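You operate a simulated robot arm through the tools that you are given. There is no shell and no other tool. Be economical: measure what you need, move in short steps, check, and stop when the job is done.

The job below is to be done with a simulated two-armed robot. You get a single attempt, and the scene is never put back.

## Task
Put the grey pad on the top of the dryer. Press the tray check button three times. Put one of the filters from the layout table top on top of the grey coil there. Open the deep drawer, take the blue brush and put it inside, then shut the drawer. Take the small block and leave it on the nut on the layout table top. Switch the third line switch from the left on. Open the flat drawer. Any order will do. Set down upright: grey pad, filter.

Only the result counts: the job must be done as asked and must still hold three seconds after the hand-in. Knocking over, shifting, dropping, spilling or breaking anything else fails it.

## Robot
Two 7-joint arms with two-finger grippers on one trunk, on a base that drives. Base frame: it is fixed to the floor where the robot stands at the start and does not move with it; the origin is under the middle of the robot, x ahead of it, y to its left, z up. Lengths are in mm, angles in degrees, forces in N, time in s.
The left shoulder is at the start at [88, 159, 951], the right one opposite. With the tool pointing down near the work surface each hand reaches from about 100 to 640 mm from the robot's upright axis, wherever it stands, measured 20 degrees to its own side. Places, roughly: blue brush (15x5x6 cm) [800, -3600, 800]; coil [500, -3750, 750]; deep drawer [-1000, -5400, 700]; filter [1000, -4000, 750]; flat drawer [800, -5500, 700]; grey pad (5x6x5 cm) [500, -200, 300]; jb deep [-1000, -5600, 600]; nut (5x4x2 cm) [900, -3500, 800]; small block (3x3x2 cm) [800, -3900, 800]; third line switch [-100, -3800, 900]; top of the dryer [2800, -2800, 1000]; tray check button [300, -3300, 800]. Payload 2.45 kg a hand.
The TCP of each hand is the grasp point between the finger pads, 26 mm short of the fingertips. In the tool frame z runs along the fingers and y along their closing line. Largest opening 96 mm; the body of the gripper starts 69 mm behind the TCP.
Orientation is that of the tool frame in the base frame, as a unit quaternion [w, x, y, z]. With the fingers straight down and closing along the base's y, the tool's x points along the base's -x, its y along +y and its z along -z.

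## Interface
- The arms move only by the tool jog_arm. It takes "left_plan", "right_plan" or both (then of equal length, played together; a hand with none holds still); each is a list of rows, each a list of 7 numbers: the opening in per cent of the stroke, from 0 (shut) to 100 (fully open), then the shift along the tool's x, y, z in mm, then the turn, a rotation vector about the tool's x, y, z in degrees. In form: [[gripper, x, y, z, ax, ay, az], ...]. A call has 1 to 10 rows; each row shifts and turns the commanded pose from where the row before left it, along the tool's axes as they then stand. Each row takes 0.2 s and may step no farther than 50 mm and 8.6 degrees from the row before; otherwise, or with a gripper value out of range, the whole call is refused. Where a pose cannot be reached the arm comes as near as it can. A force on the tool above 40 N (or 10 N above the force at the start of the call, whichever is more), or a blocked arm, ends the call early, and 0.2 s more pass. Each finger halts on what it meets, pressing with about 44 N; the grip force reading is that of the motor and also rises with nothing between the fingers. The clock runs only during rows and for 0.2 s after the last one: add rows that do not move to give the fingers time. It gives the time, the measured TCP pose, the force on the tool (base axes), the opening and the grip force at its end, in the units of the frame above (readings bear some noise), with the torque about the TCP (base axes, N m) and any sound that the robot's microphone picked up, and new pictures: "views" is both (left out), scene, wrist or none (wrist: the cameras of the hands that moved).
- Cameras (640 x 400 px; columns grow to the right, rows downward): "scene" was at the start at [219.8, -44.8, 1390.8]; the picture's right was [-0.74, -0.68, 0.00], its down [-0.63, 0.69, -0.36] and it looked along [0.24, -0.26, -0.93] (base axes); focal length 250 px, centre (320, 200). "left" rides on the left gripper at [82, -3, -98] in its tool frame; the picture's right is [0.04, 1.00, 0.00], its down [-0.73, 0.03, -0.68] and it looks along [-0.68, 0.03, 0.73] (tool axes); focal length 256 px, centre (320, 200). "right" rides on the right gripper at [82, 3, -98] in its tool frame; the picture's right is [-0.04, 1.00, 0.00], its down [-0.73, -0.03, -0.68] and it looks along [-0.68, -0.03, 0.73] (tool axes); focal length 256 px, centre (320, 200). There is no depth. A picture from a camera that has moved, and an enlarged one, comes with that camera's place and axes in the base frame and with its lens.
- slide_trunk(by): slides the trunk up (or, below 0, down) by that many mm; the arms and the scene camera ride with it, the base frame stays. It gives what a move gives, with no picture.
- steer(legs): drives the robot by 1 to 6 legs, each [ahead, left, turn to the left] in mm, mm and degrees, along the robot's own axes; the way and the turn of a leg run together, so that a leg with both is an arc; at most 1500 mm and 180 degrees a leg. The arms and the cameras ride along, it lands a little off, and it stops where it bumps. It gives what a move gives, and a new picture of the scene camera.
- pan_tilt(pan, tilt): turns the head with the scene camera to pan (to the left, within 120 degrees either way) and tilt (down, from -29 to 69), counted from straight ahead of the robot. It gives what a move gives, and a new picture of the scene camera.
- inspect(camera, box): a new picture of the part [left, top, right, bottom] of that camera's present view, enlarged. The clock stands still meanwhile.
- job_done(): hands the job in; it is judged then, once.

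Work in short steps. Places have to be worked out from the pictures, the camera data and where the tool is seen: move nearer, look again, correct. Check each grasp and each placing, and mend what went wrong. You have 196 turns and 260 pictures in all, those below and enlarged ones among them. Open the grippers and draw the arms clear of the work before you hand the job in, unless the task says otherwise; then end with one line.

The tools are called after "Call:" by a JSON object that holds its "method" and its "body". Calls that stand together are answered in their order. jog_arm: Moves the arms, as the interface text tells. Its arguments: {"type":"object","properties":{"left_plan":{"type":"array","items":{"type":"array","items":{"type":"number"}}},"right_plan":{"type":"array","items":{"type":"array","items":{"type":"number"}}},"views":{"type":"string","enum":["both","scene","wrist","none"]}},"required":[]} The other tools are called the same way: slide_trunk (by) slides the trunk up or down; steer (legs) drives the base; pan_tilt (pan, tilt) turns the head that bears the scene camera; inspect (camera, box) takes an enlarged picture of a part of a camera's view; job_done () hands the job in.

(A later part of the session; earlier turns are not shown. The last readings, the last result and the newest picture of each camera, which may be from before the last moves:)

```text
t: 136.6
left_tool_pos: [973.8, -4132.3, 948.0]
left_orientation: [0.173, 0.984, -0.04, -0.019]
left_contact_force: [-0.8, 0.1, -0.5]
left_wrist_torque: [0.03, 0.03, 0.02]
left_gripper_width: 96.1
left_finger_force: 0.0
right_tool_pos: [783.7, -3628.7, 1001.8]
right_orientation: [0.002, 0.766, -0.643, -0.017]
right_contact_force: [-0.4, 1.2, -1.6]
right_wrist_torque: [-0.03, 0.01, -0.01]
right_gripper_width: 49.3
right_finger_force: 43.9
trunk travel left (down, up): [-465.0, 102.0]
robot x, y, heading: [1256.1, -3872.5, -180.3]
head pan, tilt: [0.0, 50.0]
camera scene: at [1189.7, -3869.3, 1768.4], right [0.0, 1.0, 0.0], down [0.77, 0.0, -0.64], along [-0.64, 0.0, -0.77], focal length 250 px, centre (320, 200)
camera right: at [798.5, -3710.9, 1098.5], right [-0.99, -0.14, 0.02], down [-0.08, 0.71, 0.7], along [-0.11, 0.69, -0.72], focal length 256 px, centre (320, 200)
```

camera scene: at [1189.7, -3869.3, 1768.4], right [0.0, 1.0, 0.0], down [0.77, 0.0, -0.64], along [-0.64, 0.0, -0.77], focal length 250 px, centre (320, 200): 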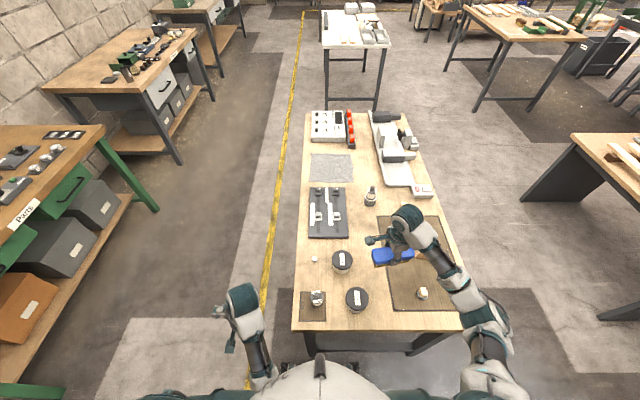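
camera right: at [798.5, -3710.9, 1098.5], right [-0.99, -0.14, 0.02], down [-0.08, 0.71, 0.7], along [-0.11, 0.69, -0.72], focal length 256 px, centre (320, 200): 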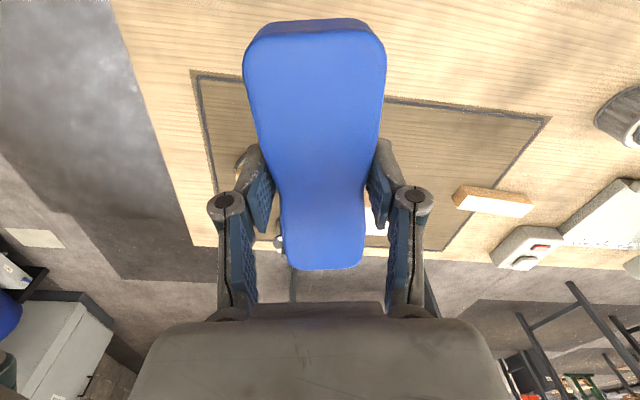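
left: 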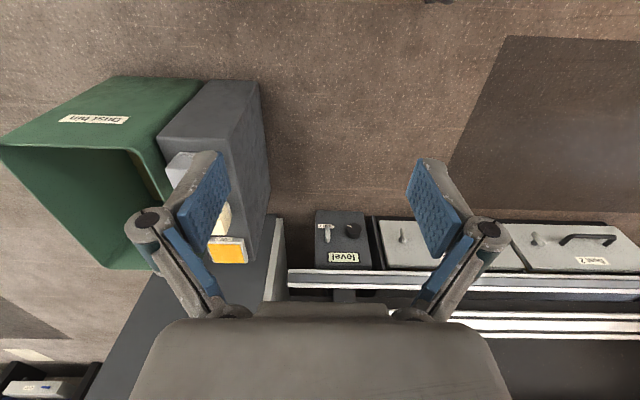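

Brush held. I drive round the table's south side to the service bench with the deep drawer.

Call:
{"method": "steer", "body": {"legs": [[-150, 0, 0], [0, 700, 0], [0, 0, 90], [0, -1500, 0], [0, -850, 0]]}}

Call:
{"method": "pan_tilt", "body": {"pan": 0, "tilt": 45}}

```text
t: 156.2
left_tool_pos: [-656.6, -4821.2, 947.6]
left_orientation: [0.136, 0.729, 0.662, 0.108]
left_contact_force: [1.0, 0.6, -0.3]
left_wrist_torque: [0.0, 0.0, 0.0]
left_gripper_width: 96.1
left_finger_force: 0.0
right_tool_pos: [-1160.9, -5002.8, 1001.6]
right_orientation: [0.014, 0.997, 0.081, -0.012]
right_contact_force: [0.3, 0.0, -1.9]
right_wrist_torque: [-0.01, 0.0, -0.02]
right_gripper_width: 48.9
right_finger_force: 44.1
trunk travel left (down, up): [-465.0, 102.0]
robot x, y, heading: [-910.3, -4534.8, -90.8]
head pan, tilt: [0.0, 50.0]
camera scene: at [-916.3, -4599.3, 1768.4], right [-1.0, 0.01, 0.0], down [0.01, 0.77, -0.64], along [-0.01, -0.64, -0.77], focal length 250 px, centre (320, 200)
```

scene: 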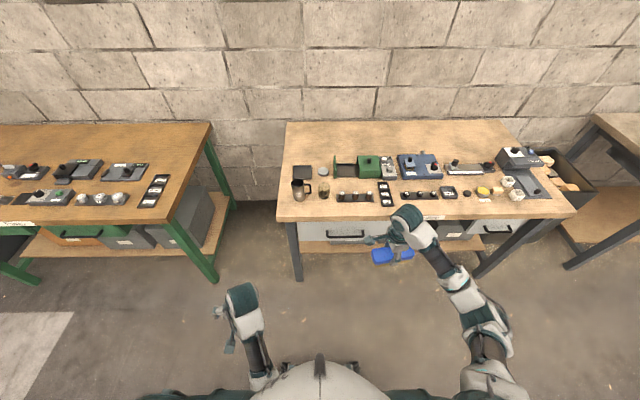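

```text
t: 156.9
left_tool_pos: [-655.9, -4819.9, 947.8]
left_orientation: [0.136, 0.73, 0.661, 0.107]
left_contact_force: [0.7, -0.2, 0.2]
left_wrist_torque: [-0.02, -0.01, 0.01]
left_gripper_width: 95.7
left_finger_force: 0.0
right_tool_pos: [-1163.5, -5001.0, 1002.6]
right_orientation: [0.013, 0.997, 0.079, -0.012]
right_contact_force: [-0.3, 0.0, -1.0]
right_wrist_torque: [-0.01, 0.0, 0.0]
right_gripper_width: 49.0
right_finger_force: 43.9
trunk travel left (down, up): [-465.0, 102.0]
robot x, y, heading: [-910.7, -4535.6, -91.0]
head pan, tilt: [0.0, 45.0]
camera scene: at [-916.5, -4603.6, 1775.3], right [-1.0, 0.01, 0.0], down [0.01, 0.71, -0.7], along [-0.01, -0.7, -0.71], focal length 250 px, centre (320, 200)
```

scene: 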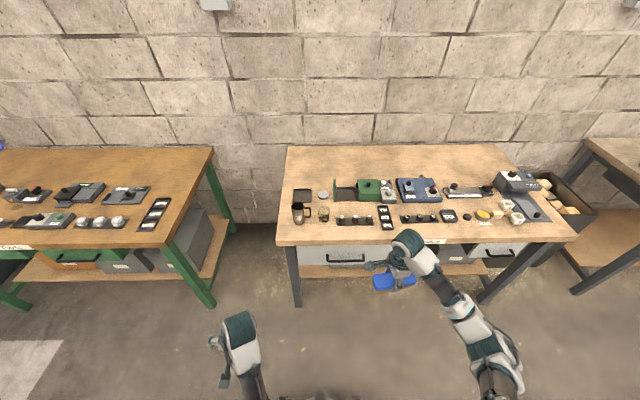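

Deep drawer's handle ≈ (-1052,-5270,670). I lower the trunk so the left hand can reach it pointing forward, and look at the handle closely.

Call:
{"method": "slide_trunk", "body": {"by": -280}}

Call:
{"method": "jog_arm", "body": {"left_plan": [[100, 0, 0, 0, 8, 0, 0], [100, 0, 0, 0, 8, 0, 0], [100, 0, 0, 0, 0, 0, 0]]}}

Call:
{"method": "inspect", "body": {"camera": "scene", "box": [260, 200, 440, 310]}}

```text
t: 159.7
left_tool_pos: [-626.6, -4812.8, 680.0]
left_orientation: [0.164, 0.731, 0.647, 0.144]
left_contact_force: [17.5, -6.9, 1.1]
left_wrist_torque: [0.63, 1.34, 0.0]
left_gripper_width: 96.1
left_finger_force: 0.1
right_tool_pos: [-1160.1, -4994.8, 743.0]
right_orientation: [0.023, 0.996, 0.08, -0.015]
right_contact_force: [3.1, 7.5, -15.9]
right_wrist_torque: [-0.56, 0.2, 0.03]
right_gripper_width: 49.5
right_finger_force: 43.8
trunk travel left (down, up): [-185.0, 382.0]
robot x, y, heading: [-909.0, -4536.7, -90.9]
head pan, tilt: [0.0, 45.0]
```

```text
t: 160.7
left_tool_pos: [-625.9, -4810.8, 658.2]
left_orientation: [0.129, 0.739, 0.649, 0.131]
left_contact_force: [0.2, 0.2, 0.0]
left_wrist_torque: [0.01, 0.0, -0.05]
left_gripper_width: 96.1
left_finger_force: 0.0
left hand out of reach, approached as far as the arm can: row 1, 2
right_tool_pos: [-1158.5, -4997.9, 726.0]
right_orientation: [0.016, 0.997, 0.081, -0.012]
right_contact_force: [0.4, -0.3, -1.3]
right_wrist_torque: [0.02, 0.0, -0.01]
right_gripper_width: 49.1
right_finger_force: 44.3
trunk travel left (down, up): [-185.0, 382.0]
robot x, y, heading: [-909.1, -4532.1, -90.9]
head pan, tilt: [0.0, 45.0]
stopped in row 3 (left hand): the arm was blocked; the commanded pose is now the measured one
camera scene: at [-916.8, -4734.5, 1490.1], right [-1.0, 0.01, 0.0], down [0.01, 0.71, -0.7], along [-0.01, -0.7, -0.71], focal length 250 px, centre (320, 200)
camera left: at [-654.8, -4726.8, 750.1], right [0.93, -0.08, 0.36], down [-0.31, -0.72, 0.62], along [0.21, -0.69, -0.69], focal length 256 px, centre (320, 200)
```

scene: 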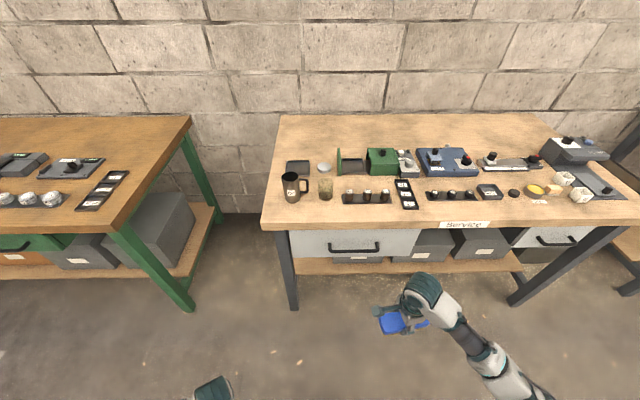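
left: 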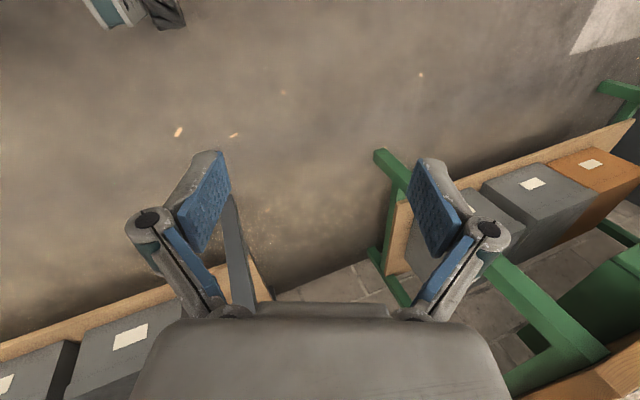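

```text
3.56 times, centred on (350, 255) of scene
camera zoom: at [-916.8, -4734.5, 1490.1], right [-1.0, 0.01, 0.0], down [0.01, 0.71, -0.7], along [-0.01, -0.7, -0.71], focal length 890 px, centre (213, 4)
```

zoom: 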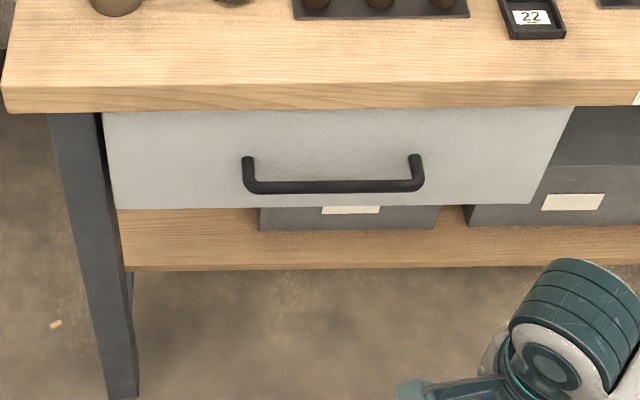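

The left arm is in a cramped posture; I move its hand forward, away from the body, then level it.

Call:
{"method": "jog_arm", "body": {"left_plan": [[100, -45, 0, 0, 0, 0, 0], [100, -45, 0, 0, 0, 0, 0], [100, -45, 0, 0, 0, 0, 0], [100, 0, 0, 0, 8, 0, 0], [100, 0, 0, 0, 8, 0, 0], [100, 0, 0, 0, 5, 0, 0], [100, 0, 0, 0, 0, 0, 0]], "views": "none"}}

```text
t: 162.3
left_tool_pos: [-619.0, -4951.2, 610.2]
left_orientation: [-0.002, 0.747, 0.664, 0.021]
left_contact_force: [-0.3, 0.4, -0.3]
left_wrist_torque: [0.06, 0.02, 0.01]
left_gripper_width: 96.2
left_finger_force: 0.0
left hand out of reach, approached as far as the arm can: row 5, 6
right_tool_pos: [-1158.9, -4999.4, 724.9]
right_orientation: [0.015, 0.997, 0.081, -0.012]
right_contact_force: [-0.7, -0.6, -1.7]
right_wrist_torque: [0.04, -0.03, 0.02]
right_gripper_width: 49.2
right_finger_force: 44.4
trunk travel left (down, up): [-185.0, 382.0]
robot x, y, heading: [-910.9, -4534.8, -90.4]
head pan, tilt: [0.0, 45.0]
```

Left hand is level now. I yaw it -86° (so it will close in the vertical plane across the bar) while raising it, and draw the brush hand back 80 mm.

Call:
{"method": "jog_arm", "body": {"left_plan": [[100, 0, 0, -10, 0, 0, -8.5], [100, 0, 0, -10, 0, 0, -8.5], [100, 0, 0, -10, 0, 0, -8.5], [100, 0, 0, -10, 0, 0, -8.5], [100, 0, 0, -10, 0, 0, -8.5], [100, 0, 0, -10, 0, 0, -8.5], [100, 0, 0, -10, 0, 0, -8.5], [100, 0, 0, -10, 0, 0, -8.5], [100, 0, 0, -10, 0, 0, -8.5], [100, 0, 0, -10, 0, 0, -8.5]], "right_plan": [[0, 0, -20, 0, 0, 0, 0], [0, 0, -20, 0, 0, 0, 0], [0, 0, -20, 0, 0, 0, 0], [0, 0, -20, 0, 0, 0, 0], [0, 0, 0, 0, 0, 0, 0], [0, 0, 0, 0, 0, 0, 0], [0, 0, 0, 0, 0, 0, 0], [0, 0, 0, 0, 0, 0, 0], [0, 0, 0, 0, 0, 0, 0], [0, 0, 0, 0, 0, 0, 0]], "views": "none"}}

```text
t: 164.5
left_tool_pos: [-580.5, -4989.5, 656.0]
left_orientation: [0.0, 0.104, 0.994, 0.013]
left_contact_force: [0.3, 0.3, -0.1]
left_wrist_torque: [-0.01, -0.02, -0.02]
left_gripper_width: 96.0
left_finger_force: 0.0
left hand out of reach, approached as far as the arm can: row 1, 2, 3, 4, 5, 6, 7, 8, 9, 10
right_tool_pos: [-1170.8, -4921.5, 722.0]
right_orientation: [0.015, 0.997, 0.081, -0.013]
right_contact_force: [-0.2, 0.5, -1.5]
right_wrist_torque: [0.0, 0.03, -0.02]
right_gripper_width: 49.3
right_finger_force: 44.4
trunk travel left (down, up): [-185.0, 382.0]
robot x, y, heading: [-911.2, -4531.8, -90.9]
head pan, tilt: [0.0, 45.0]
```

Yaw done. Now pitch the fingers forward 45° about tool x.

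Call:
{"method": "jog_arm", "body": {"left_plan": [[100, 0, 0, 0, 8, 0, 0], [100, 0, 0, 0, 8, 0, 0], [100, 0, 0, 0, 8, 0, 0], [100, 0, 0, 0, 8, 0, 0], [100, 0, 0, 0, 8, 0, 0], [100, 0, 0, 0, 5, 0, 0], [100, 0, 0, 0, 0, 0, 0]], "views": "both"}}

```text
t: 166.1
left_tool_pos: [-578.7, -4988.5, 655.9]
left_orientation: [-0.038, 0.098, 0.924, -0.368]
left_contact_force: [0.3, -0.3, -0.2]
left_wrist_torque: [0.02, 0.0, 0.04]
left_gripper_width: 96.0
left_finger_force: 0.0
right_tool_pos: [-1171.7, -4921.4, 721.9]
right_orientation: [0.015, 0.997, 0.081, -0.013]
right_contact_force: [1.0, 0.6, -2.3]
right_wrist_torque: [0.01, -0.03, 0.0]
right_gripper_width: 49.1
right_finger_force: 44.2
trunk travel left (down, up): [-185.0, 382.0]
robot x, y, heading: [-910.4, -4534.0, -90.7]
head pan, tilt: [0.0, 45.0]
camera scene: at [-916.5, -4736.1, 1489.3], right [-1.0, 0.01, 0.0], down [0.01, 0.71, -0.7], along [-0.01, -0.7, -0.71], focal length 250 px, centre (320, 200)
camera left: at [-644.8, -4907.7, 728.2], right [0.11, 0.72, -0.69], down [0.82, 0.32, 0.47], along [0.56, -0.62, -0.55], focal length 256 px, centre (320, 200)
```

scene: 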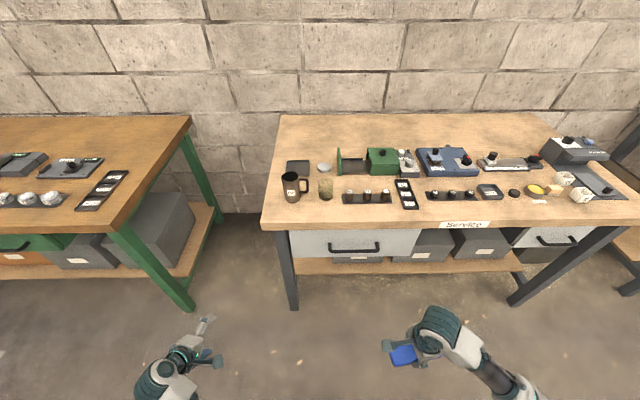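
left: 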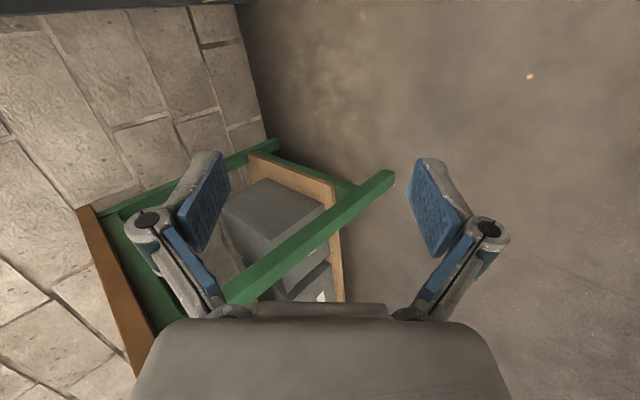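

Posture is right. I raise the trunk and position the base so the left hand is in front of the handle.

Call:
{"method": "slide_trunk", "body": {"by": 95}}

Call:
{"method": "steer", "body": {"legs": [[0, -470, 0], [160, 0, 0.7]]}}

Call:
{"method": "inspect", "body": {"camera": "left", "box": [0, 0, 640, 400]}}

```text
t: 167.4
left_tool_pos: [-579.1, -4988.8, 750.1]
left_orientation: [-0.041, 0.097, 0.924, -0.368]
left_contact_force: [0.0, -0.3, 0.4]
left_wrist_torque: [0.01, 0.01, -0.03]
left_gripper_width: 96.1
left_finger_force: 0.0
right_tool_pos: [-1172.8, -4920.4, 817.0]
right_orientation: [0.013, 0.997, 0.081, -0.012]
right_contact_force: [-0.2, -0.1, -1.2]
right_wrist_torque: [-0.01, -0.01, 0.01]
right_gripper_width: 49.0
right_finger_force: 43.7
trunk travel left (down, up): [-280.0, 287.0]
robot x, y, heading: [-910.6, -4535.4, -90.6]
head pan, tilt: [0.0, 45.0]
```

```text
t: 171.2
left_tool_pos: [-1044.5, -5138.2, 749.2]
left_orientation: [-0.04, 0.091, 0.925, -0.368]
left_contact_force: [-0.1, -1.1, 0.5]
left_wrist_torque: [0.02, 0.01, 0.03]
left_gripper_width: 95.9
left_finger_force: 0.0
right_tool_pos: [-1639.5, -5077.4, 818.5]
right_orientation: [0.015, 0.996, 0.087, -0.015]
right_contact_force: [-0.1, -0.8, -1.8]
right_wrist_torque: [0.01, -0.02, 0.02]
right_gripper_width: 49.1
right_finger_force: 44.2
trunk travel left (down, up): [-280.0, 287.0]
robot x, y, heading: [-1385.7, -4686.5, -90.3]
head pan, tilt: [0.0, 45.0]
camera scene: at [-1379.3, -4813.8, 1589.9], right [-1.0, 0.0, 0.0], down [0.0, 0.71, -0.7], along [0.0, -0.7, -0.71], focal length 250 px, centre (320, 200)
```

scene: 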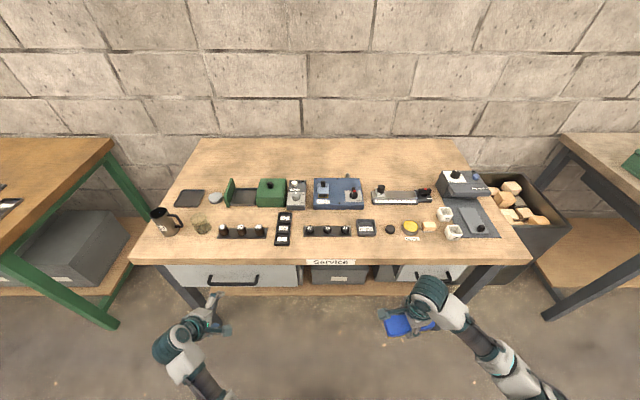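

```text
1.00 times, centred on (320, 200) of left (not enlarged: the box is as wide or as high as the picture)
camera zoom: at [-1112.0, -5057.5, 823.3], right [0.1, 0.72, -0.69], down [0.82, 0.33, 0.47], along [0.57, -0.61, -0.56], focal length 256 px, centre (320, 200)
```

zoom: 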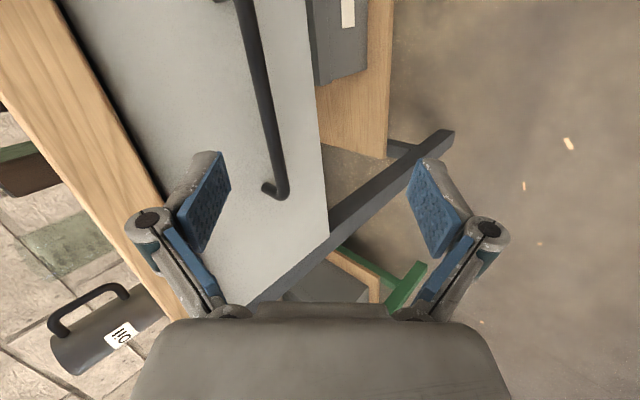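

I zoom on the handle for a better fix.

Call:
{"method": "inspect", "body": {"camera": "scene", "box": [150, 230, 310, 330]}}

```text
4.00 times, centred on (230, 280) of scene
camera zoom: at [-1379.3, -4813.8, 1589.9], right [-1.0, 0.0, 0.0], down [0.0, 0.71, -0.7], along [0.0, -0.7, -0.71], focal length 1002 px, centre (680, -120)
```

zoom: 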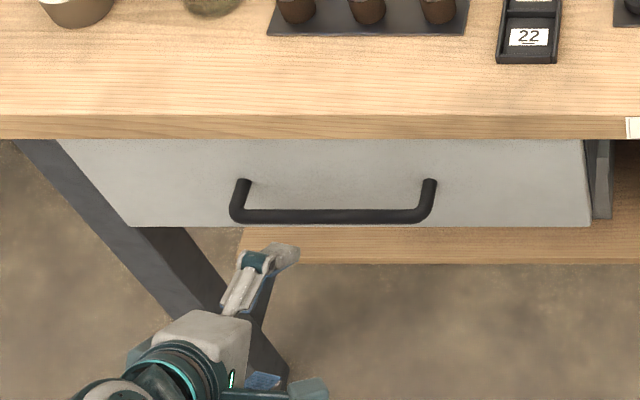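

Bar ≈ (x -1050, y -5249, z 700), only ~30 mm in front of the drawer face, so I pitch the fingers fully forward.

Call:
{"method": "jog_arm", "body": {"left_plan": [[100, 0, 0, 0, 8, 0, 0], [100, 0, 0, 0, 8, 0, 0], [100, 0, 0, 0, 8, 0, 0], [100, 0, 0, 0, 8, 0, 0], [100, 0, 0, 0, 8, 0, 0], [100, 0, 0, 0, 0, 0, 0]], "views": "both"}}

```text
t: 172.6
left_tool_pos: [-1045.5, -5137.4, 752.7]
left_orientation: [-0.067, 0.073, 0.742, -0.664]
left_contact_force: [0.5, -0.9, 0.2]
left_wrist_torque: [0.0, 0.01, -0.02]
left_gripper_width: 96.3
left_finger_force: 0.0
right_tool_pos: [-1639.2, -5075.4, 818.0]
right_orientation: [0.017, 0.996, 0.087, -0.014]
right_contact_force: [0.8, -0.8, -0.8]
right_wrist_torque: [0.01, 0.03, 0.0]
right_gripper_width: 49.1
right_finger_force: 44.6
trunk travel left (down, up): [-280.0, 287.0]
robot x, y, heading: [-1383.0, -4687.8, -90.0]
head pan, tilt: [0.0, 45.0]
camera scene: at [-1383.7, -4812.7, 1589.9], right [-1.0, 0.0, 0.0], down [0.0, 0.71, -0.7], along [0.0, -0.7, -0.71], focal length 250 px, centre (320, 200)
camera left: at [-1106.5, -5024.5, 766.0], right [-0.02, 0.12, -0.99], down [0.85, 0.52, 0.04], along [0.52, -0.85, -0.11], focal length 256 px, centre (320, 200)
```

scene: 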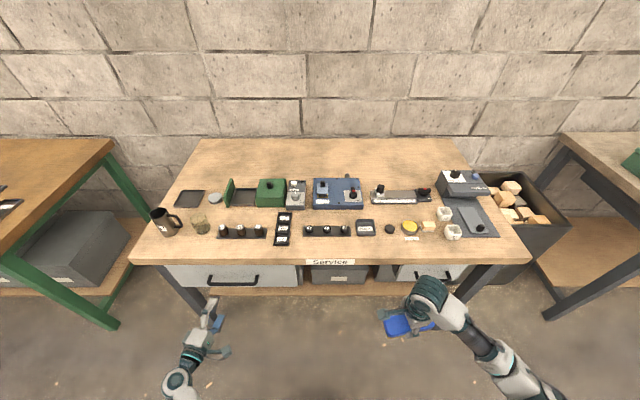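
left: 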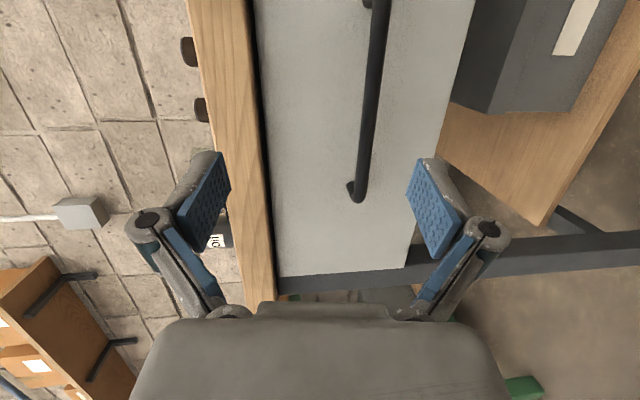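

Clear view: bar at z≈695. I straighten the yaw, and move to a pre-grasp 45 mm before the bar at its height.

Call:
{"method": "jog_arm", "body": {"left_plan": [[85, 0, 0, 0, 0, -5.5, 0], [85, 0, 0, 0, 0, -5.5, 0], [85, 2, 25, 20, 0, 0, 0], [85, 2, 25, 20, 0, 0, 0], [85, 0, 0, 22, 0, 0, 0], [85, 0, 0, 0, 0, 0, 0]], "views": "wrist"}}

```text
t: 174.0
left_tool_pos: [-1056.4, -5192.3, 697.0]
left_orientation: [0.006, 0.01, 0.745, -0.667]
left_contact_force: [0.2, -0.9, -0.1]
left_wrist_torque: [0.04, -0.01, 0.0]
left_gripper_width: 81.7
left_finger_force: 0.0
right_tool_pos: [-1645.4, -5074.4, 817.3]
right_orientation: [0.017, 0.996, 0.086, -0.009]
right_contact_force: [0.1, 1.0, -1.5]
right_wrist_torque: [0.0, -0.04, 0.02]
right_gripper_width: 49.0
right_finger_force: 44.3
trunk travel left (down, up): [-280.0, 287.0]
robot x, y, heading: [-1385.8, -4688.6, -90.4]
head pan, tilt: [0.0, 45.0]
camera left: at [-1138.0, -5094.6, 709.9], right [-0.02, 0.11, -0.99], down [0.74, 0.67, 0.06], along [0.68, -0.73, -0.09], focal length 256 px, centre (320, 200)
```

left: 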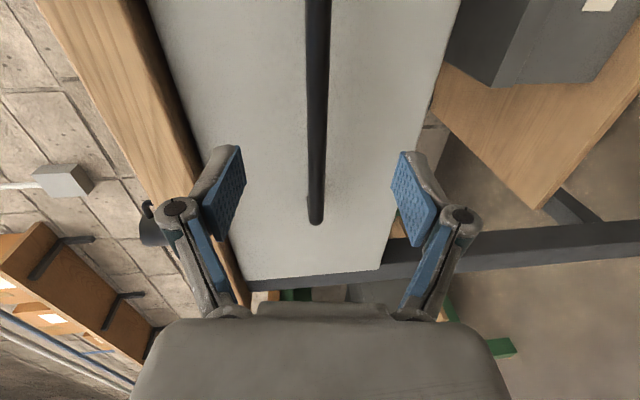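

Bar centred between the fingers. I advance 50 mm and close.

Call:
{"method": "jog_arm", "body": {"left_plan": [[85, 0, 0, 17, 0, 0, 0], [85, 0, 0, 17, 0, 0, 0], [85, 0, 0, 15, 0, 0, 0], [85, 0, 0, 0, 0, 0, 0], [30, 0, 0, 0, 0, 0, 0], [0, 0, 0, 0, 0, 0, 0], [0, 0, 0, 0, 0, 0, 0], [0, 0, 0, 0, 0, 0, 0]], "views": "wrist"}}

```text
t: 175.8
left_tool_pos: [-1052.9, -5242.0, 694.5]
left_orientation: [0.005, 0.01, 0.743, -0.669]
left_contact_force: [1.4, -2.0, 22.5]
left_wrist_torque: [-0.35, 1.09, -0.65]
left_gripper_width: 13.4
left_finger_force: 40.1
right_tool_pos: [-1643.0, -5073.1, 818.2]
right_orientation: [0.018, 0.996, 0.086, -0.012]
right_contact_force: [0.2, -0.2, -1.7]
right_wrist_torque: [0.03, -0.01, 0.04]
right_gripper_width: 49.2
right_finger_force: 44.0
trunk travel left (down, up): [-280.0, 287.0]
robot x, y, heading: [-1385.5, -4690.2, -89.9]
head pan, tilt: [0.0, 45.0]
camera left: at [-1134.3, -5143.4, 705.9], right [-0.02, 0.1, -0.99], down [0.74, 0.67, 0.06], along [0.68, -0.73, -0.09], focal length 256 px, centre (320, 200)
```

left: 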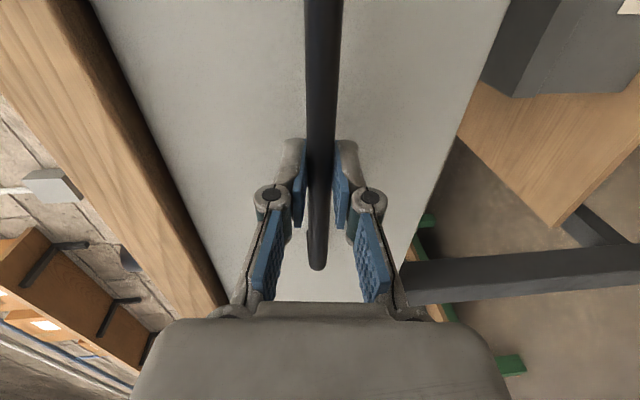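

Handle gripped. I pull with the arm in 25 mm rows first.

Call:
{"method": "jog_arm", "body": {"left_plan": [[0, 0, 0, -10, 0, 0, 0], [0, 0, 0, -20, 0, 0, 0], [0, 0, 0, -25, 0, 0, 0], [0, 0, 0, -25, 0, 0, 0], [0, 0, 0, -25, 0, 0, 0], [0, 0, 0, 0, 0, 0, 0]], "views": "both"}}

```text
t: 177.2
left_tool_pos: [-1052.9, -5135.6, 694.4]
left_orientation: [0.003, 0.01, 0.75, -0.662]
left_contact_force: [-11.7, 0.2, -35.2]
left_wrist_torque: [0.55, 0.79, 0.6]
left_gripper_width: 13.5
left_finger_force: 39.7
right_tool_pos: [-1642.4, -5076.5, 816.2]
right_orientation: [0.015, 0.996, 0.087, -0.012]
right_contact_force: [0.5, 0.2, -2.0]
right_wrist_torque: [-0.01, -0.01, 0.02]
right_gripper_width: 49.5
right_finger_force: 44.1
trunk travel left (down, up): [-280.0, 287.0]
robot x, y, heading: [-1385.0, -4686.5, -90.3]
head pan, tilt: [0.0, 45.0]
camera scene: at [-1385.8, -4818.8, 1588.7], right [-1.0, 0.0, 0.0], down [0.0, 0.71, -0.7], along [0.0, -0.7, -0.71], focal length 250 px, centre (320, 200)
camera left: at [-1134.0, -5037.2, 708.5], right [-0.02, 0.12, -0.99], down [0.74, 0.67, 0.07], along [0.67, -0.73, -0.11], focal length 256 px, centre (320, 200)
```

scene: 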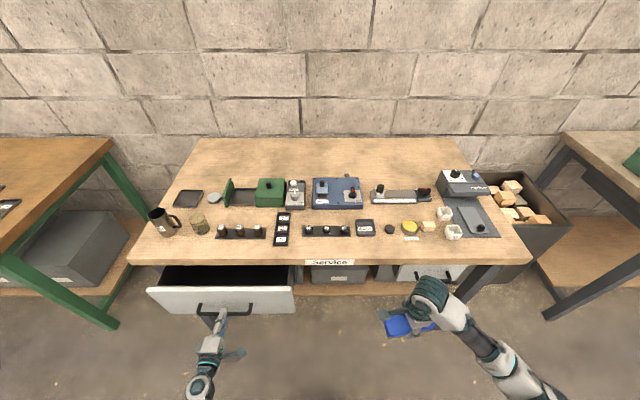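
left: 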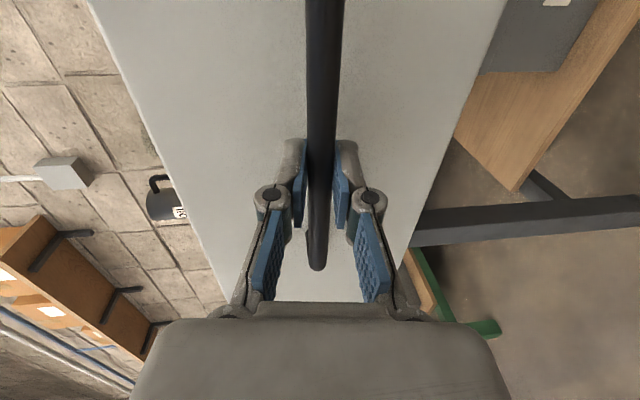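

The drawer slides well; the grip is pulling slightly upward, so I correct downward and pull another 110 mm.

Call:
{"method": "jog_arm", "body": {"left_plan": [[0, 0, 12, 0, 0, 0, 0], [0, 0, 2.8, -22, 0, 0, 0], [0, 0, 2.8, -22, 0, 0, 0], [0, 0, 2.8, -22, 0, 0, 0], [0, 0, 2.8, -22, 0, 0, 0], [0, 0, 2.8, -22, 0, 0, 0], [0, 0, 0, 0, 0, 0, 0]], "views": "scene"}}

```text
t: 178.8
left_tool_pos: [-1052.9, -5024.7, 695.7]
left_orientation: [0.006, 0.011, 0.741, -0.672]
left_contact_force: [-7.5, -0.6, 45.2]
left_wrist_torque: [-0.68, 0.99, -0.33]
left_gripper_width: 13.4
left_finger_force: 39.7
right_tool_pos: [-1644.0, -5073.2, 817.6]
right_orientation: [0.017, 0.996, 0.087, -0.01]
right_contact_force: [0.6, 0.0, -0.3]
right_wrist_torque: [-0.02, -0.02, 0.01]
right_gripper_width: 49.1
right_finger_force: 43.5
trunk travel left (down, up): [-280.0, 287.0]
robot x, y, heading: [-1386.9, -4685.6, -90.1]
head pan, tilt: [0.0, 45.0]
camera scene: at [-1396.3, -4806.0, 1590.9], right [-1.0, 0.0, -0.01], down [0.01, 0.71, -0.71], along [0.0, -0.71, -0.71], focal length 250 px, centre (320, 200)
```

scene: 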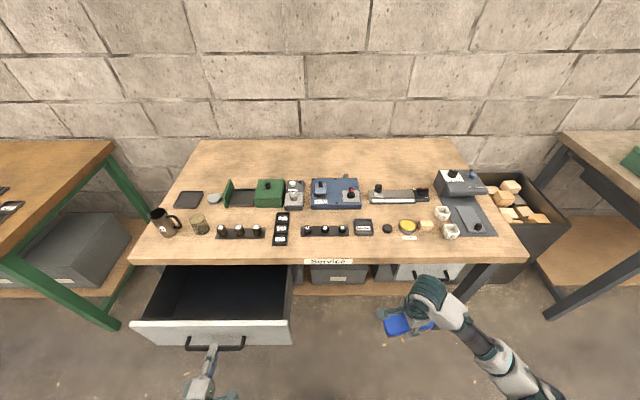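

Drawer is open ~217 mm. I release the handle, retract the left hand, and raise the brush hand.

Call:
{"method": "jog_arm", "body": {"left_plan": [[0, 0, -6, 0, 0, 0, 0], [50, 0, 0, 0, 0, 0, 0], [85, 0, 0, 0, 0, 0, 0], [85, 0, 0, -30, 0, 0, 0], [85, 0, 0, -30, 0, 0, 0], [85, 0, 0, -30, 0, 0, 0], [85, 0, 0, 0, 0, 0, 0]], "right_plan": [[0, 0, 0, 0, 0, 0, 0], [0, 0, 0, 0, 0, 0, 0], [0, 0, 0, 0, 0, 0, 0], [0, 0, 0, -25, 0, 0, 0], [0, 0, 0, -25, 0, 0, 0], [0, 0, 0, -30, 0, 0, 0], [0, 0, 0, 0, 0, 0, 0]], "views": "scene"}}

```text
t: 180.4
left_tool_pos: [-1047.3, -4935.3, 703.7]
left_orientation: [0.006, 0.009, 0.744, -0.668]
left_contact_force: [-0.3, 0.5, 0.5]
left_wrist_torque: [0.03, 0.0, 0.0]
left_gripper_width: 81.4
left_finger_force: 0.0
right_tool_pos: [-1641.0, -5072.2, 896.7]
right_orientation: [0.016, 0.996, 0.086, -0.012]
right_contact_force: [-1.0, -0.5, -0.5]
right_wrist_torque: [0.0, 0.0, -0.01]
right_gripper_width: 49.3
right_finger_force: 43.9
trunk travel left (down, up): [-280.0, 287.0]
robot x, y, heading: [-1387.1, -4687.1, -90.3]
head pan, tilt: [0.0, 45.0]
camera scene: at [-1386.1, -4811.6, 1589.9], right [-1.0, 0.0, 0.0], down [0.0, 0.71, -0.71], along [0.0, -0.71, -0.71], focal length 250 px, centre (320, 200)
```

scene: 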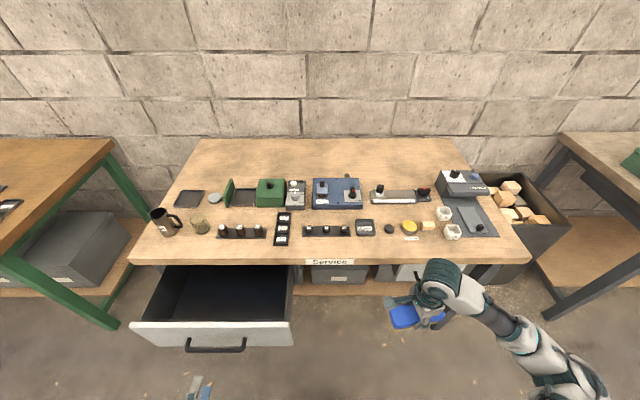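

I shift the base 570 mm to the left (east) to bring the brush hand over the drawer.

Call:
{"method": "steer", "body": {"legs": [[0, 565, 0.3]]}}

Call:
{"method": "inspect", "body": {"camera": "right", "box": [0, 0, 640, 400]}}

```text
t: 183.6
left_tool_pos: [-489.6, -4938.0, 704.8]
left_orientation: [0.005, 0.011, 0.745, -0.667]
left_contact_force: [0.2, 0.6, -0.2]
left_wrist_torque: [-0.03, 0.0, -0.01]
left_gripper_width: 81.4
left_finger_force: 0.2
right_tool_pos: [-1085.4, -5072.6, 897.5]
right_orientation: [0.016, 0.996, 0.085, -0.011]
right_contact_force: [0.3, 0.2, -1.3]
right_wrist_torque: [0.03, -0.03, 0.02]
right_gripper_width: 49.0
right_finger_force: 43.7
trunk travel left (down, up): [-280.0, 287.0]
robot x, y, heading: [-826.0, -4688.4, -90.2]
head pan, tilt: [0.0, 45.0]
camera scene: at [-833.4, -4812.9, 1590.0], right [-1.0, 0.0, 0.0], down [0.01, 0.71, -0.71], along [0.0, -0.71, -0.71], focal length 250 px, centre (320, 200)
```

scene: 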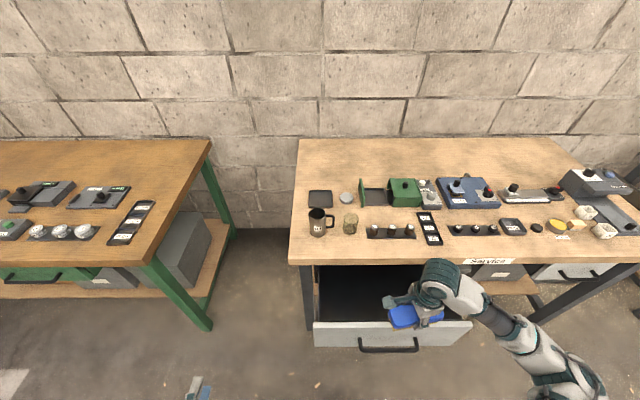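

```text
1.00 times, centred on (320, 200) of right (not enlarged: the box is as wide or as high as the picture)
camera zoom: at [-1002.9, -5057.8, 993.6], right [0.13, -0.99, 0.03], down [-0.71, -0.07, 0.7], along [-0.69, -0.11, -0.72], focal length 256 px, centre (320, 200)
```

zoom: 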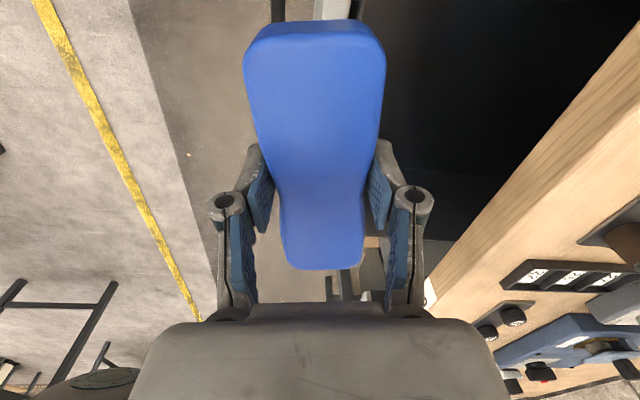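

I move the brush 95 mm in over the open drawer and lower it 130 mm.

Call:
{"method": "jog_arm", "body": {"right_plan": [[0, 0, 32, 0, 0, 0, 0], [0, 0, 32, 0, 0, 0, 0], [0, 0, 30, 10, 0, 0, 0], [0, 0, 0, 40, 0, 0, 0], [0, 0, 0, 40, 0, 0, 0], [0, 0, 0, 40, 0, 0, 0], [0, 0, 0, 0, 0, 0, 0]], "views": "both"}}

```text
t: 185.2
left_tool_pos: [-487.6, -4938.4, 704.4]
left_orientation: [0.004, 0.011, 0.745, -0.667]
left_contact_force: [-0.7, -0.4, 0.6]
left_wrist_torque: [-0.01, 0.02, 0.02]
left_gripper_width: 81.4
left_finger_force: 0.2
right_tool_pos: [-1071.2, -5169.5, 770.2]
right_orientation: [0.017, 0.996, 0.085, -0.012]
right_contact_force: [0.1, 0.6, -1.6]
right_wrist_torque: [0.02, 0.01, 0.0]
right_gripper_width: 49.1
right_finger_force: 44.4
trunk travel left (down, up): [-280.0, 287.0]
robot x, y, heading: [-823.7, -4687.7, -90.3]
head pan, tilt: [0.0, 45.0]
camera scene: at [-828.8, -4813.1, 1590.1], right [-1.0, 0.0, 0.0], down [0.0, 0.71, -0.71], along [0.0, -0.71, -0.71], focal length 250 px, centre (320, 200)
camera right: at [-987.6, -5153.3, 866.8], right [0.13, -0.99, 0.03], down [-0.71, -0.07, 0.7], along [-0.69, -0.11, -0.72], focal length 256 px, centre (320, 200)
```

scene: 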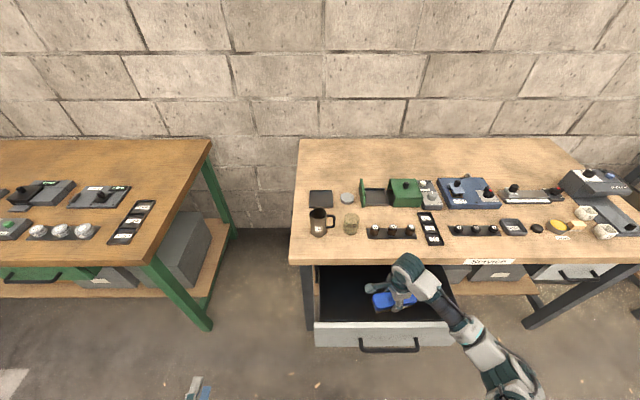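
right: 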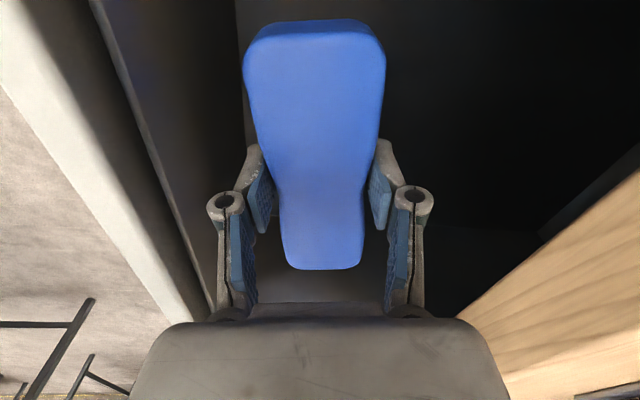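

Inside the drawer. I lower 60 mm more with the force guard and check.

Call:
{"method": "jog_arm", "body": {"right_plan": [[0, 0, 0, 15, 0, 0, 0], [0, 0, 0, 15, 0, 0, 0], [0, 0, 0, 15, 0, 0, 0], [0, 0, 0, 15, 0, 0, 0], [0, 0, 0, 0, 0, 0, 0]], "views": "both"}}

```text
t: 186.4
left_tool_pos: [-487.7, -4938.7, 704.5]
left_orientation: [0.003, 0.01, 0.745, -0.667]
left_contact_force: [1.0, 0.2, -0.3]
left_wrist_torque: [-0.03, 0.0, -0.01]
left_gripper_width: 81.7
left_finger_force: 0.2
right_tool_pos: [-1071.5, -5170.2, 709.4]
right_orientation: [0.017, 0.996, 0.084, -0.012]
right_contact_force: [-0.2, 0.4, -1.8]
right_wrist_torque: [0.02, 0.01, 0.0]
right_gripper_width: 49.5
right_finger_force: 44.1
trunk travel left (down, up): [-280.0, 287.0]
robot x, y, heading: [-823.2, -4692.7, -90.3]
head pan, tilt: [0.0, 45.0]
camera scene: at [-828.6, -4813.1, 1590.0], right [-1.0, 0.0, 0.0], down [0.0, 0.71, -0.71], along [0.0, -0.71, -0.71], focal length 250 px, centre (320, 200)
camera right: at [-987.8, -5155.3, 805.7], right [0.13, -0.99, 0.03], down [-0.71, -0.07, 0.7], along [-0.69, -0.11, -0.72], focal length 256 px, centre (320, 200)
```

scene: 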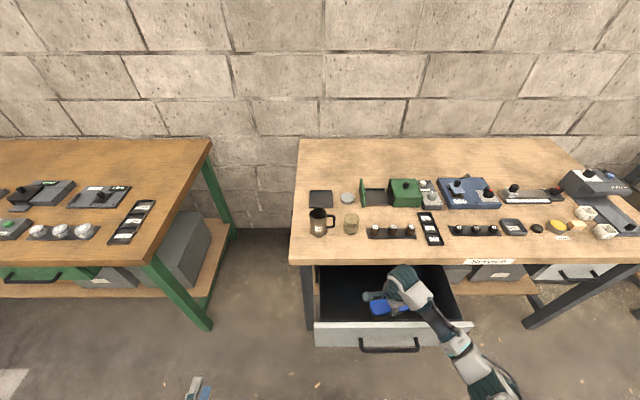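
right: 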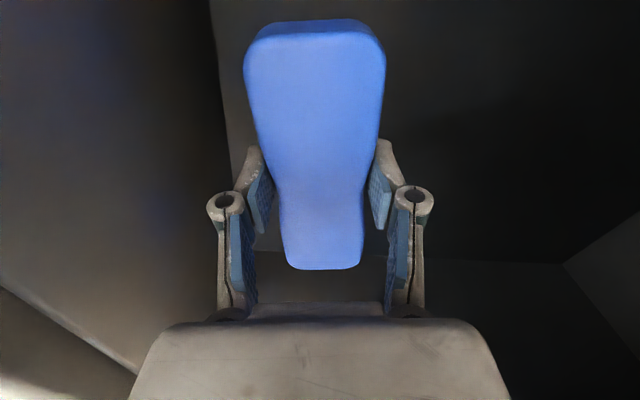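

Call:
{"method": "inspect", "body": {"camera": "scene", "box": [300, 250, 500, 375]}}

```text
3.20 times, centred on (400, 312) of scene
camera zoom: at [-828.6, -4813.1, 1590.0], right [-1.0, 0.0, 0.0], down [0.0, 0.71, -0.71], along [0.0, -0.71, -0.71], focal length 801 px, centre (64, -160)
```

zoom: 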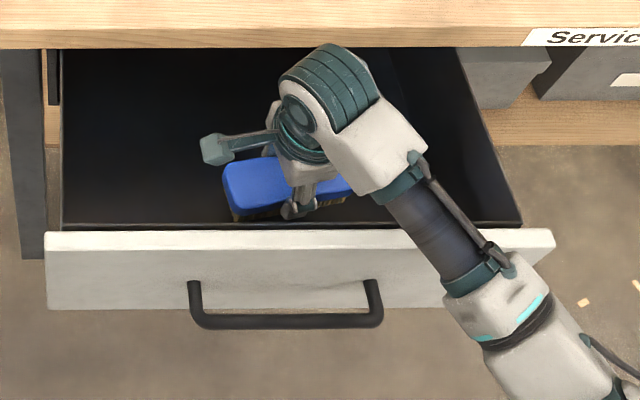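

The forearm is still well above the drawer front. I keep lowering in small rows until the brush touches the drawer floor.

Call:
{"method": "jog_arm", "body": {"right_plan": [[0, 0, 0, 7, 0, 0, 0], [0, 0, 0, 7, 0, 0, 0], [0, 0, 0, 7, 0, 0, 0], [0, 0, 0, 7, 0, 0, 0], [0, 0, 0, 5, 0, 0, 0], [0, 0, 0, 4, 0, 0, 0], [0, 0, 0, 0, 0, 0, 0]], "views": "none"}}

```text
t: 188.0
left_tool_pos: [-488.9, -4938.1, 704.8]
left_orientation: [0.003, 0.01, 0.745, -0.667]
left_contact_force: [1.1, 0.1, 0.0]
left_wrist_torque: [0.01, -0.01, 0.0]
left_gripper_width: 81.5
left_finger_force: 0.1
right_tool_pos: [-1072.0, -5171.2, 673.2]
right_orientation: [0.017, 0.996, 0.084, -0.012]
right_contact_force: [0.1, -0.7, -1.5]
right_wrist_torque: [0.0, -0.04, 0.01]
right_gripper_width: 49.0
right_finger_force: 43.3
trunk travel left (down, up): [-280.0, 287.0]
robot x, y, heading: [-824.2, -4689.0, -90.2]
head pan, tilt: [0.0, 45.0]
```

Call:
{"method": "jog_arm", "body": {"right_plan": [[0, 0, 0, 4, 0, 0, 0], [0, 0, 0, 4, 0, 0, 0], [0, 0, 0, 4, 0, 0, 0], [0, 0, 0, 4, 0, 0, 0], [0, 0, 0, 4, 0, 0, 0], [0, 0, 0, 0, 0, 0, 0]], "views": "both"}}

```text
t: 189.4
left_tool_pos: [-486.4, -4935.4, 704.4]
left_orientation: [0.003, 0.009, 0.744, -0.668]
left_contact_force: [-0.7, -0.5, 0.9]
left_wrist_torque: [-0.01, 0.0, 0.0]
left_gripper_width: 81.6
left_finger_force: 0.0
right_tool_pos: [-1070.6, -5172.3, 656.7]
right_orientation: [0.02, 0.996, 0.085, -0.014]
right_contact_force: [-1.2, -0.4, 36.0]
right_wrist_torque: [0.62, 0.22, 0.0]
right_gripper_width: 49.4
right_finger_force: 44.1
trunk travel left (down, up): [-280.0, 287.0]
robot x, y, heading: [-825.3, -4689.3, -90.2]
head pan, tilt: [0.0, 45.0]
camera scene: at [-824.6, -4807.0, 1590.9], right [-1.0, 0.0, 0.0], down [0.0, 0.71, -0.71], along [0.0, -0.71, -0.71], focal length 250 px, centre (320, 200)
camera right: at [-987.7, -5156.6, 753.1], right [0.13, -0.99, 0.04], down [-0.71, -0.07, 0.7], along [-0.69, -0.12, -0.71], focal length 256 px, centre (320, 200)
```

scene: 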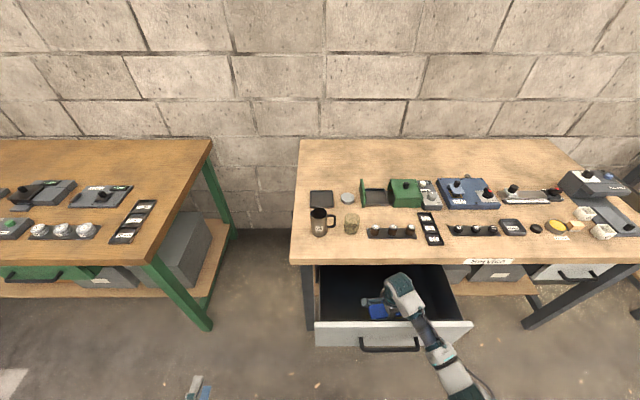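
right: 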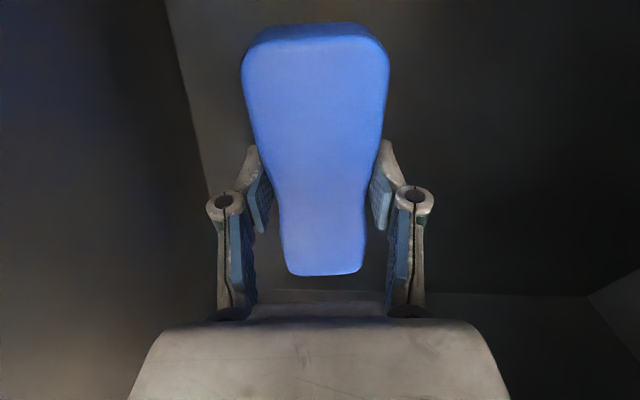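

Contact with the drawer floor (36 N). I relieve, open gently and withdraw upward.

Call:
{"method": "jog_arm", "body": {"right_plan": [[0, 0, 0, -3, 0, 0, 0], [60, 0, 0, 0, 0, 0, 0], [80, 0, 0, 0, 0, 0, 0], [80, 0, 0, -20, 0, 0, 0], [80, 0, 0, -40, 0, 0, 0], [80, 0, 0, -45, 0, 0, 0], [80, 0, 0, -45, 0, 0, 0], [80, 0, 0, -45, 0, 0, 0], [80, 0, 0, -45, 0, 0, 0]], "views": "both"}}

```text
t: 191.4
left_tool_pos: [-487.9, -4937.8, 704.4]
left_orientation: [0.004, 0.011, 0.745, -0.667]
left_contact_force: [0.3, -0.2, 0.4]
left_wrist_torque: [-0.04, -0.01, 0.01]
left_gripper_width: 81.8
left_finger_force: 0.1
right_tool_pos: [-1066.6, -5162.1, 896.1]
right_orientation: [0.015, 0.996, 0.084, -0.013]
right_contact_force: [-0.5, 0.0, 0.4]
right_wrist_torque: [0.0, 0.0, 0.01]
right_gripper_width: 76.7
right_finger_force: 0.0
trunk travel left (down, up): [-280.0, 287.0]
robot x, y, heading: [-825.7, -4690.9, -90.3]
head pan, tilt: [0.0, 45.0]
camera scene: at [-828.2, -4812.4, 1590.1], right [-1.0, 0.0, 0.0], down [0.0, 0.71, -0.71], along [0.0, -0.71, -0.71], focal length 250 px, centre (320, 200)
camera right: at [-982.8, -5147.9, 993.4], right [0.13, -0.99, 0.03], down [-0.71, -0.07, 0.7], along [-0.69, -0.11, -0.72], focal length 256 px, centre (320, 200)
```

scene: 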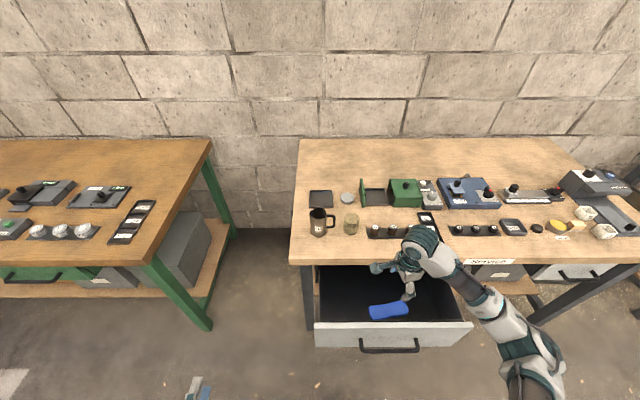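
right: 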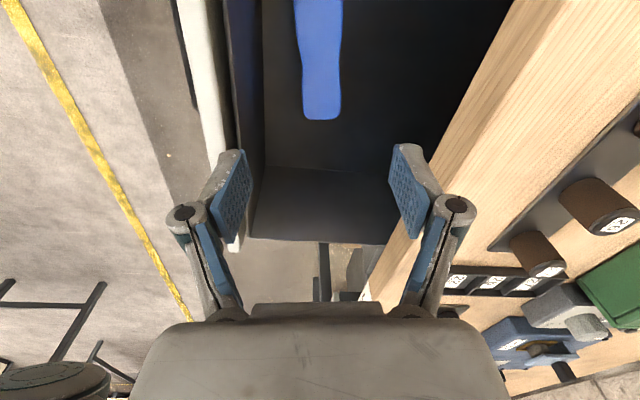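

Brush lies in the drawer. I withdraw the right hand, close and raise the left hand for pushing, and shift the base back to the right.

Call:
{"method": "jog_arm", "body": {"right_plan": [[80, 0, -35, 0, 0, 0, 0], [80, 0, -35, 0, 0, 0, 0], [80, 0, -35, 0, 0, 0, 0], [80, 0, -30, 0, 0, 0, 0], [80, 0, 0, 0, 0, 0, 0]], "left_plan": [[0, 0, -10, 0, 0, 0, 0], [0, 0, -10, 0, 0, 0, 0], [0, 0, -10, 0, 0, 0, 0], [0, 0, -5, 0, 0, 0, 0], [0, 0, 0, 0, 0, 0, 0]], "views": "none"}}

Call:
{"method": "steer", "body": {"legs": [[0, -570, 0.2]]}}

Call:
{"method": "inspect", "body": {"camera": "left", "box": [0, 0, 640, 400]}}

```text
t: 192.6
left_tool_pos: [-488.2, -4941.2, 739.5]
left_orientation: [0.003, 0.01, 0.745, -0.667]
left_contact_force: [0.1, 0.5, 0.6]
left_wrist_torque: [0.0, 0.04, -0.01]
left_gripper_width: 0.0
left_finger_force: 28.3
right_tool_pos: [-1089.9, -5034.1, 893.4]
right_orientation: [0.017, 0.996, 0.084, -0.012]
right_contact_force: [0.1, -0.4, 0.4]
right_wrist_torque: [-0.01, -0.02, 0.03]
right_gripper_width: 76.7
right_finger_force: 0.1
trunk travel left (down, up): [-280.0, 287.0]
robot x, y, heading: [-822.2, -4688.9, -90.3]
head pan, tilt: [0.0, 45.0]
```

```text
t: 195.8
left_tool_pos: [-1047.9, -4937.4, 738.0]
left_orientation: [0.008, 0.004, 0.745, -0.667]
left_contact_force: [-0.1, -0.4, -1.3]
left_wrist_torque: [-0.03, 0.01, 0.05]
left_gripper_width: 0.3
left_finger_force: 28.6
right_tool_pos: [-1646.4, -5038.7, 893.7]
right_orientation: [0.017, 0.996, 0.092, -0.014]
right_contact_force: [0.5, -0.6, 0.1]
right_wrist_torque: [-0.01, 0.03, -0.04]
right_gripper_width: 76.6
right_finger_force: 0.1
trunk travel left (down, up): [-280.0, 287.0]
robot x, y, heading: [-1389.2, -4690.0, -89.2]
head pan, tilt: [0.0, 45.0]
camera scene: at [-1386.7, -4813.3, 1590.1], right [-1.0, -0.01, 0.0], down [-0.01, 0.71, -0.71], along [0.01, -0.71, -0.71], focal length 250 px, centre (320, 200)
```

scene: 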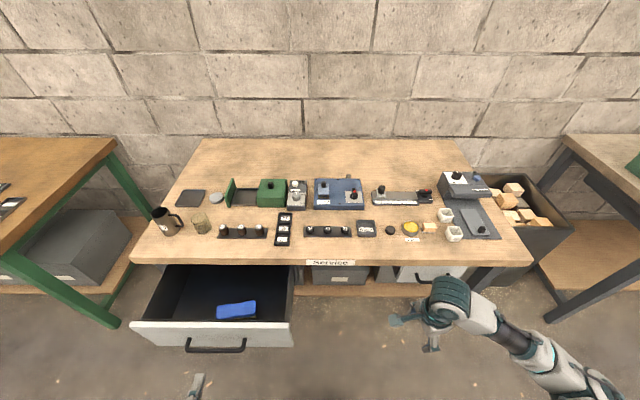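

```text
1.00 times, centred on (320, 200) of left (not enlarged: the box is as wide or as high as the picture)
camera zoom: at [-1129.6, -4840.6, 750.4], right [-0.02, 0.11, -0.99], down [0.73, 0.68, 0.06], along [0.68, -0.72, -0.1], focal length 256 px, centre (320, 200)
```

zoom: 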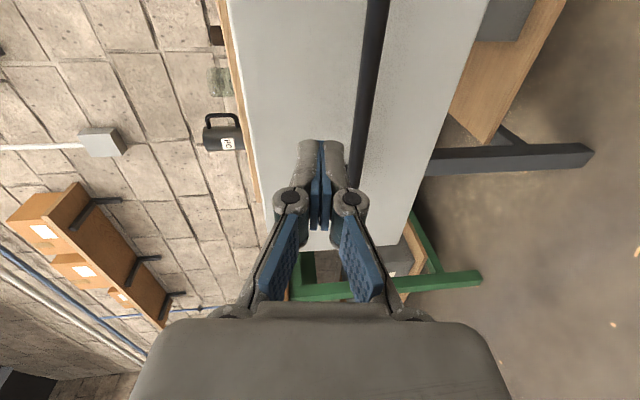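

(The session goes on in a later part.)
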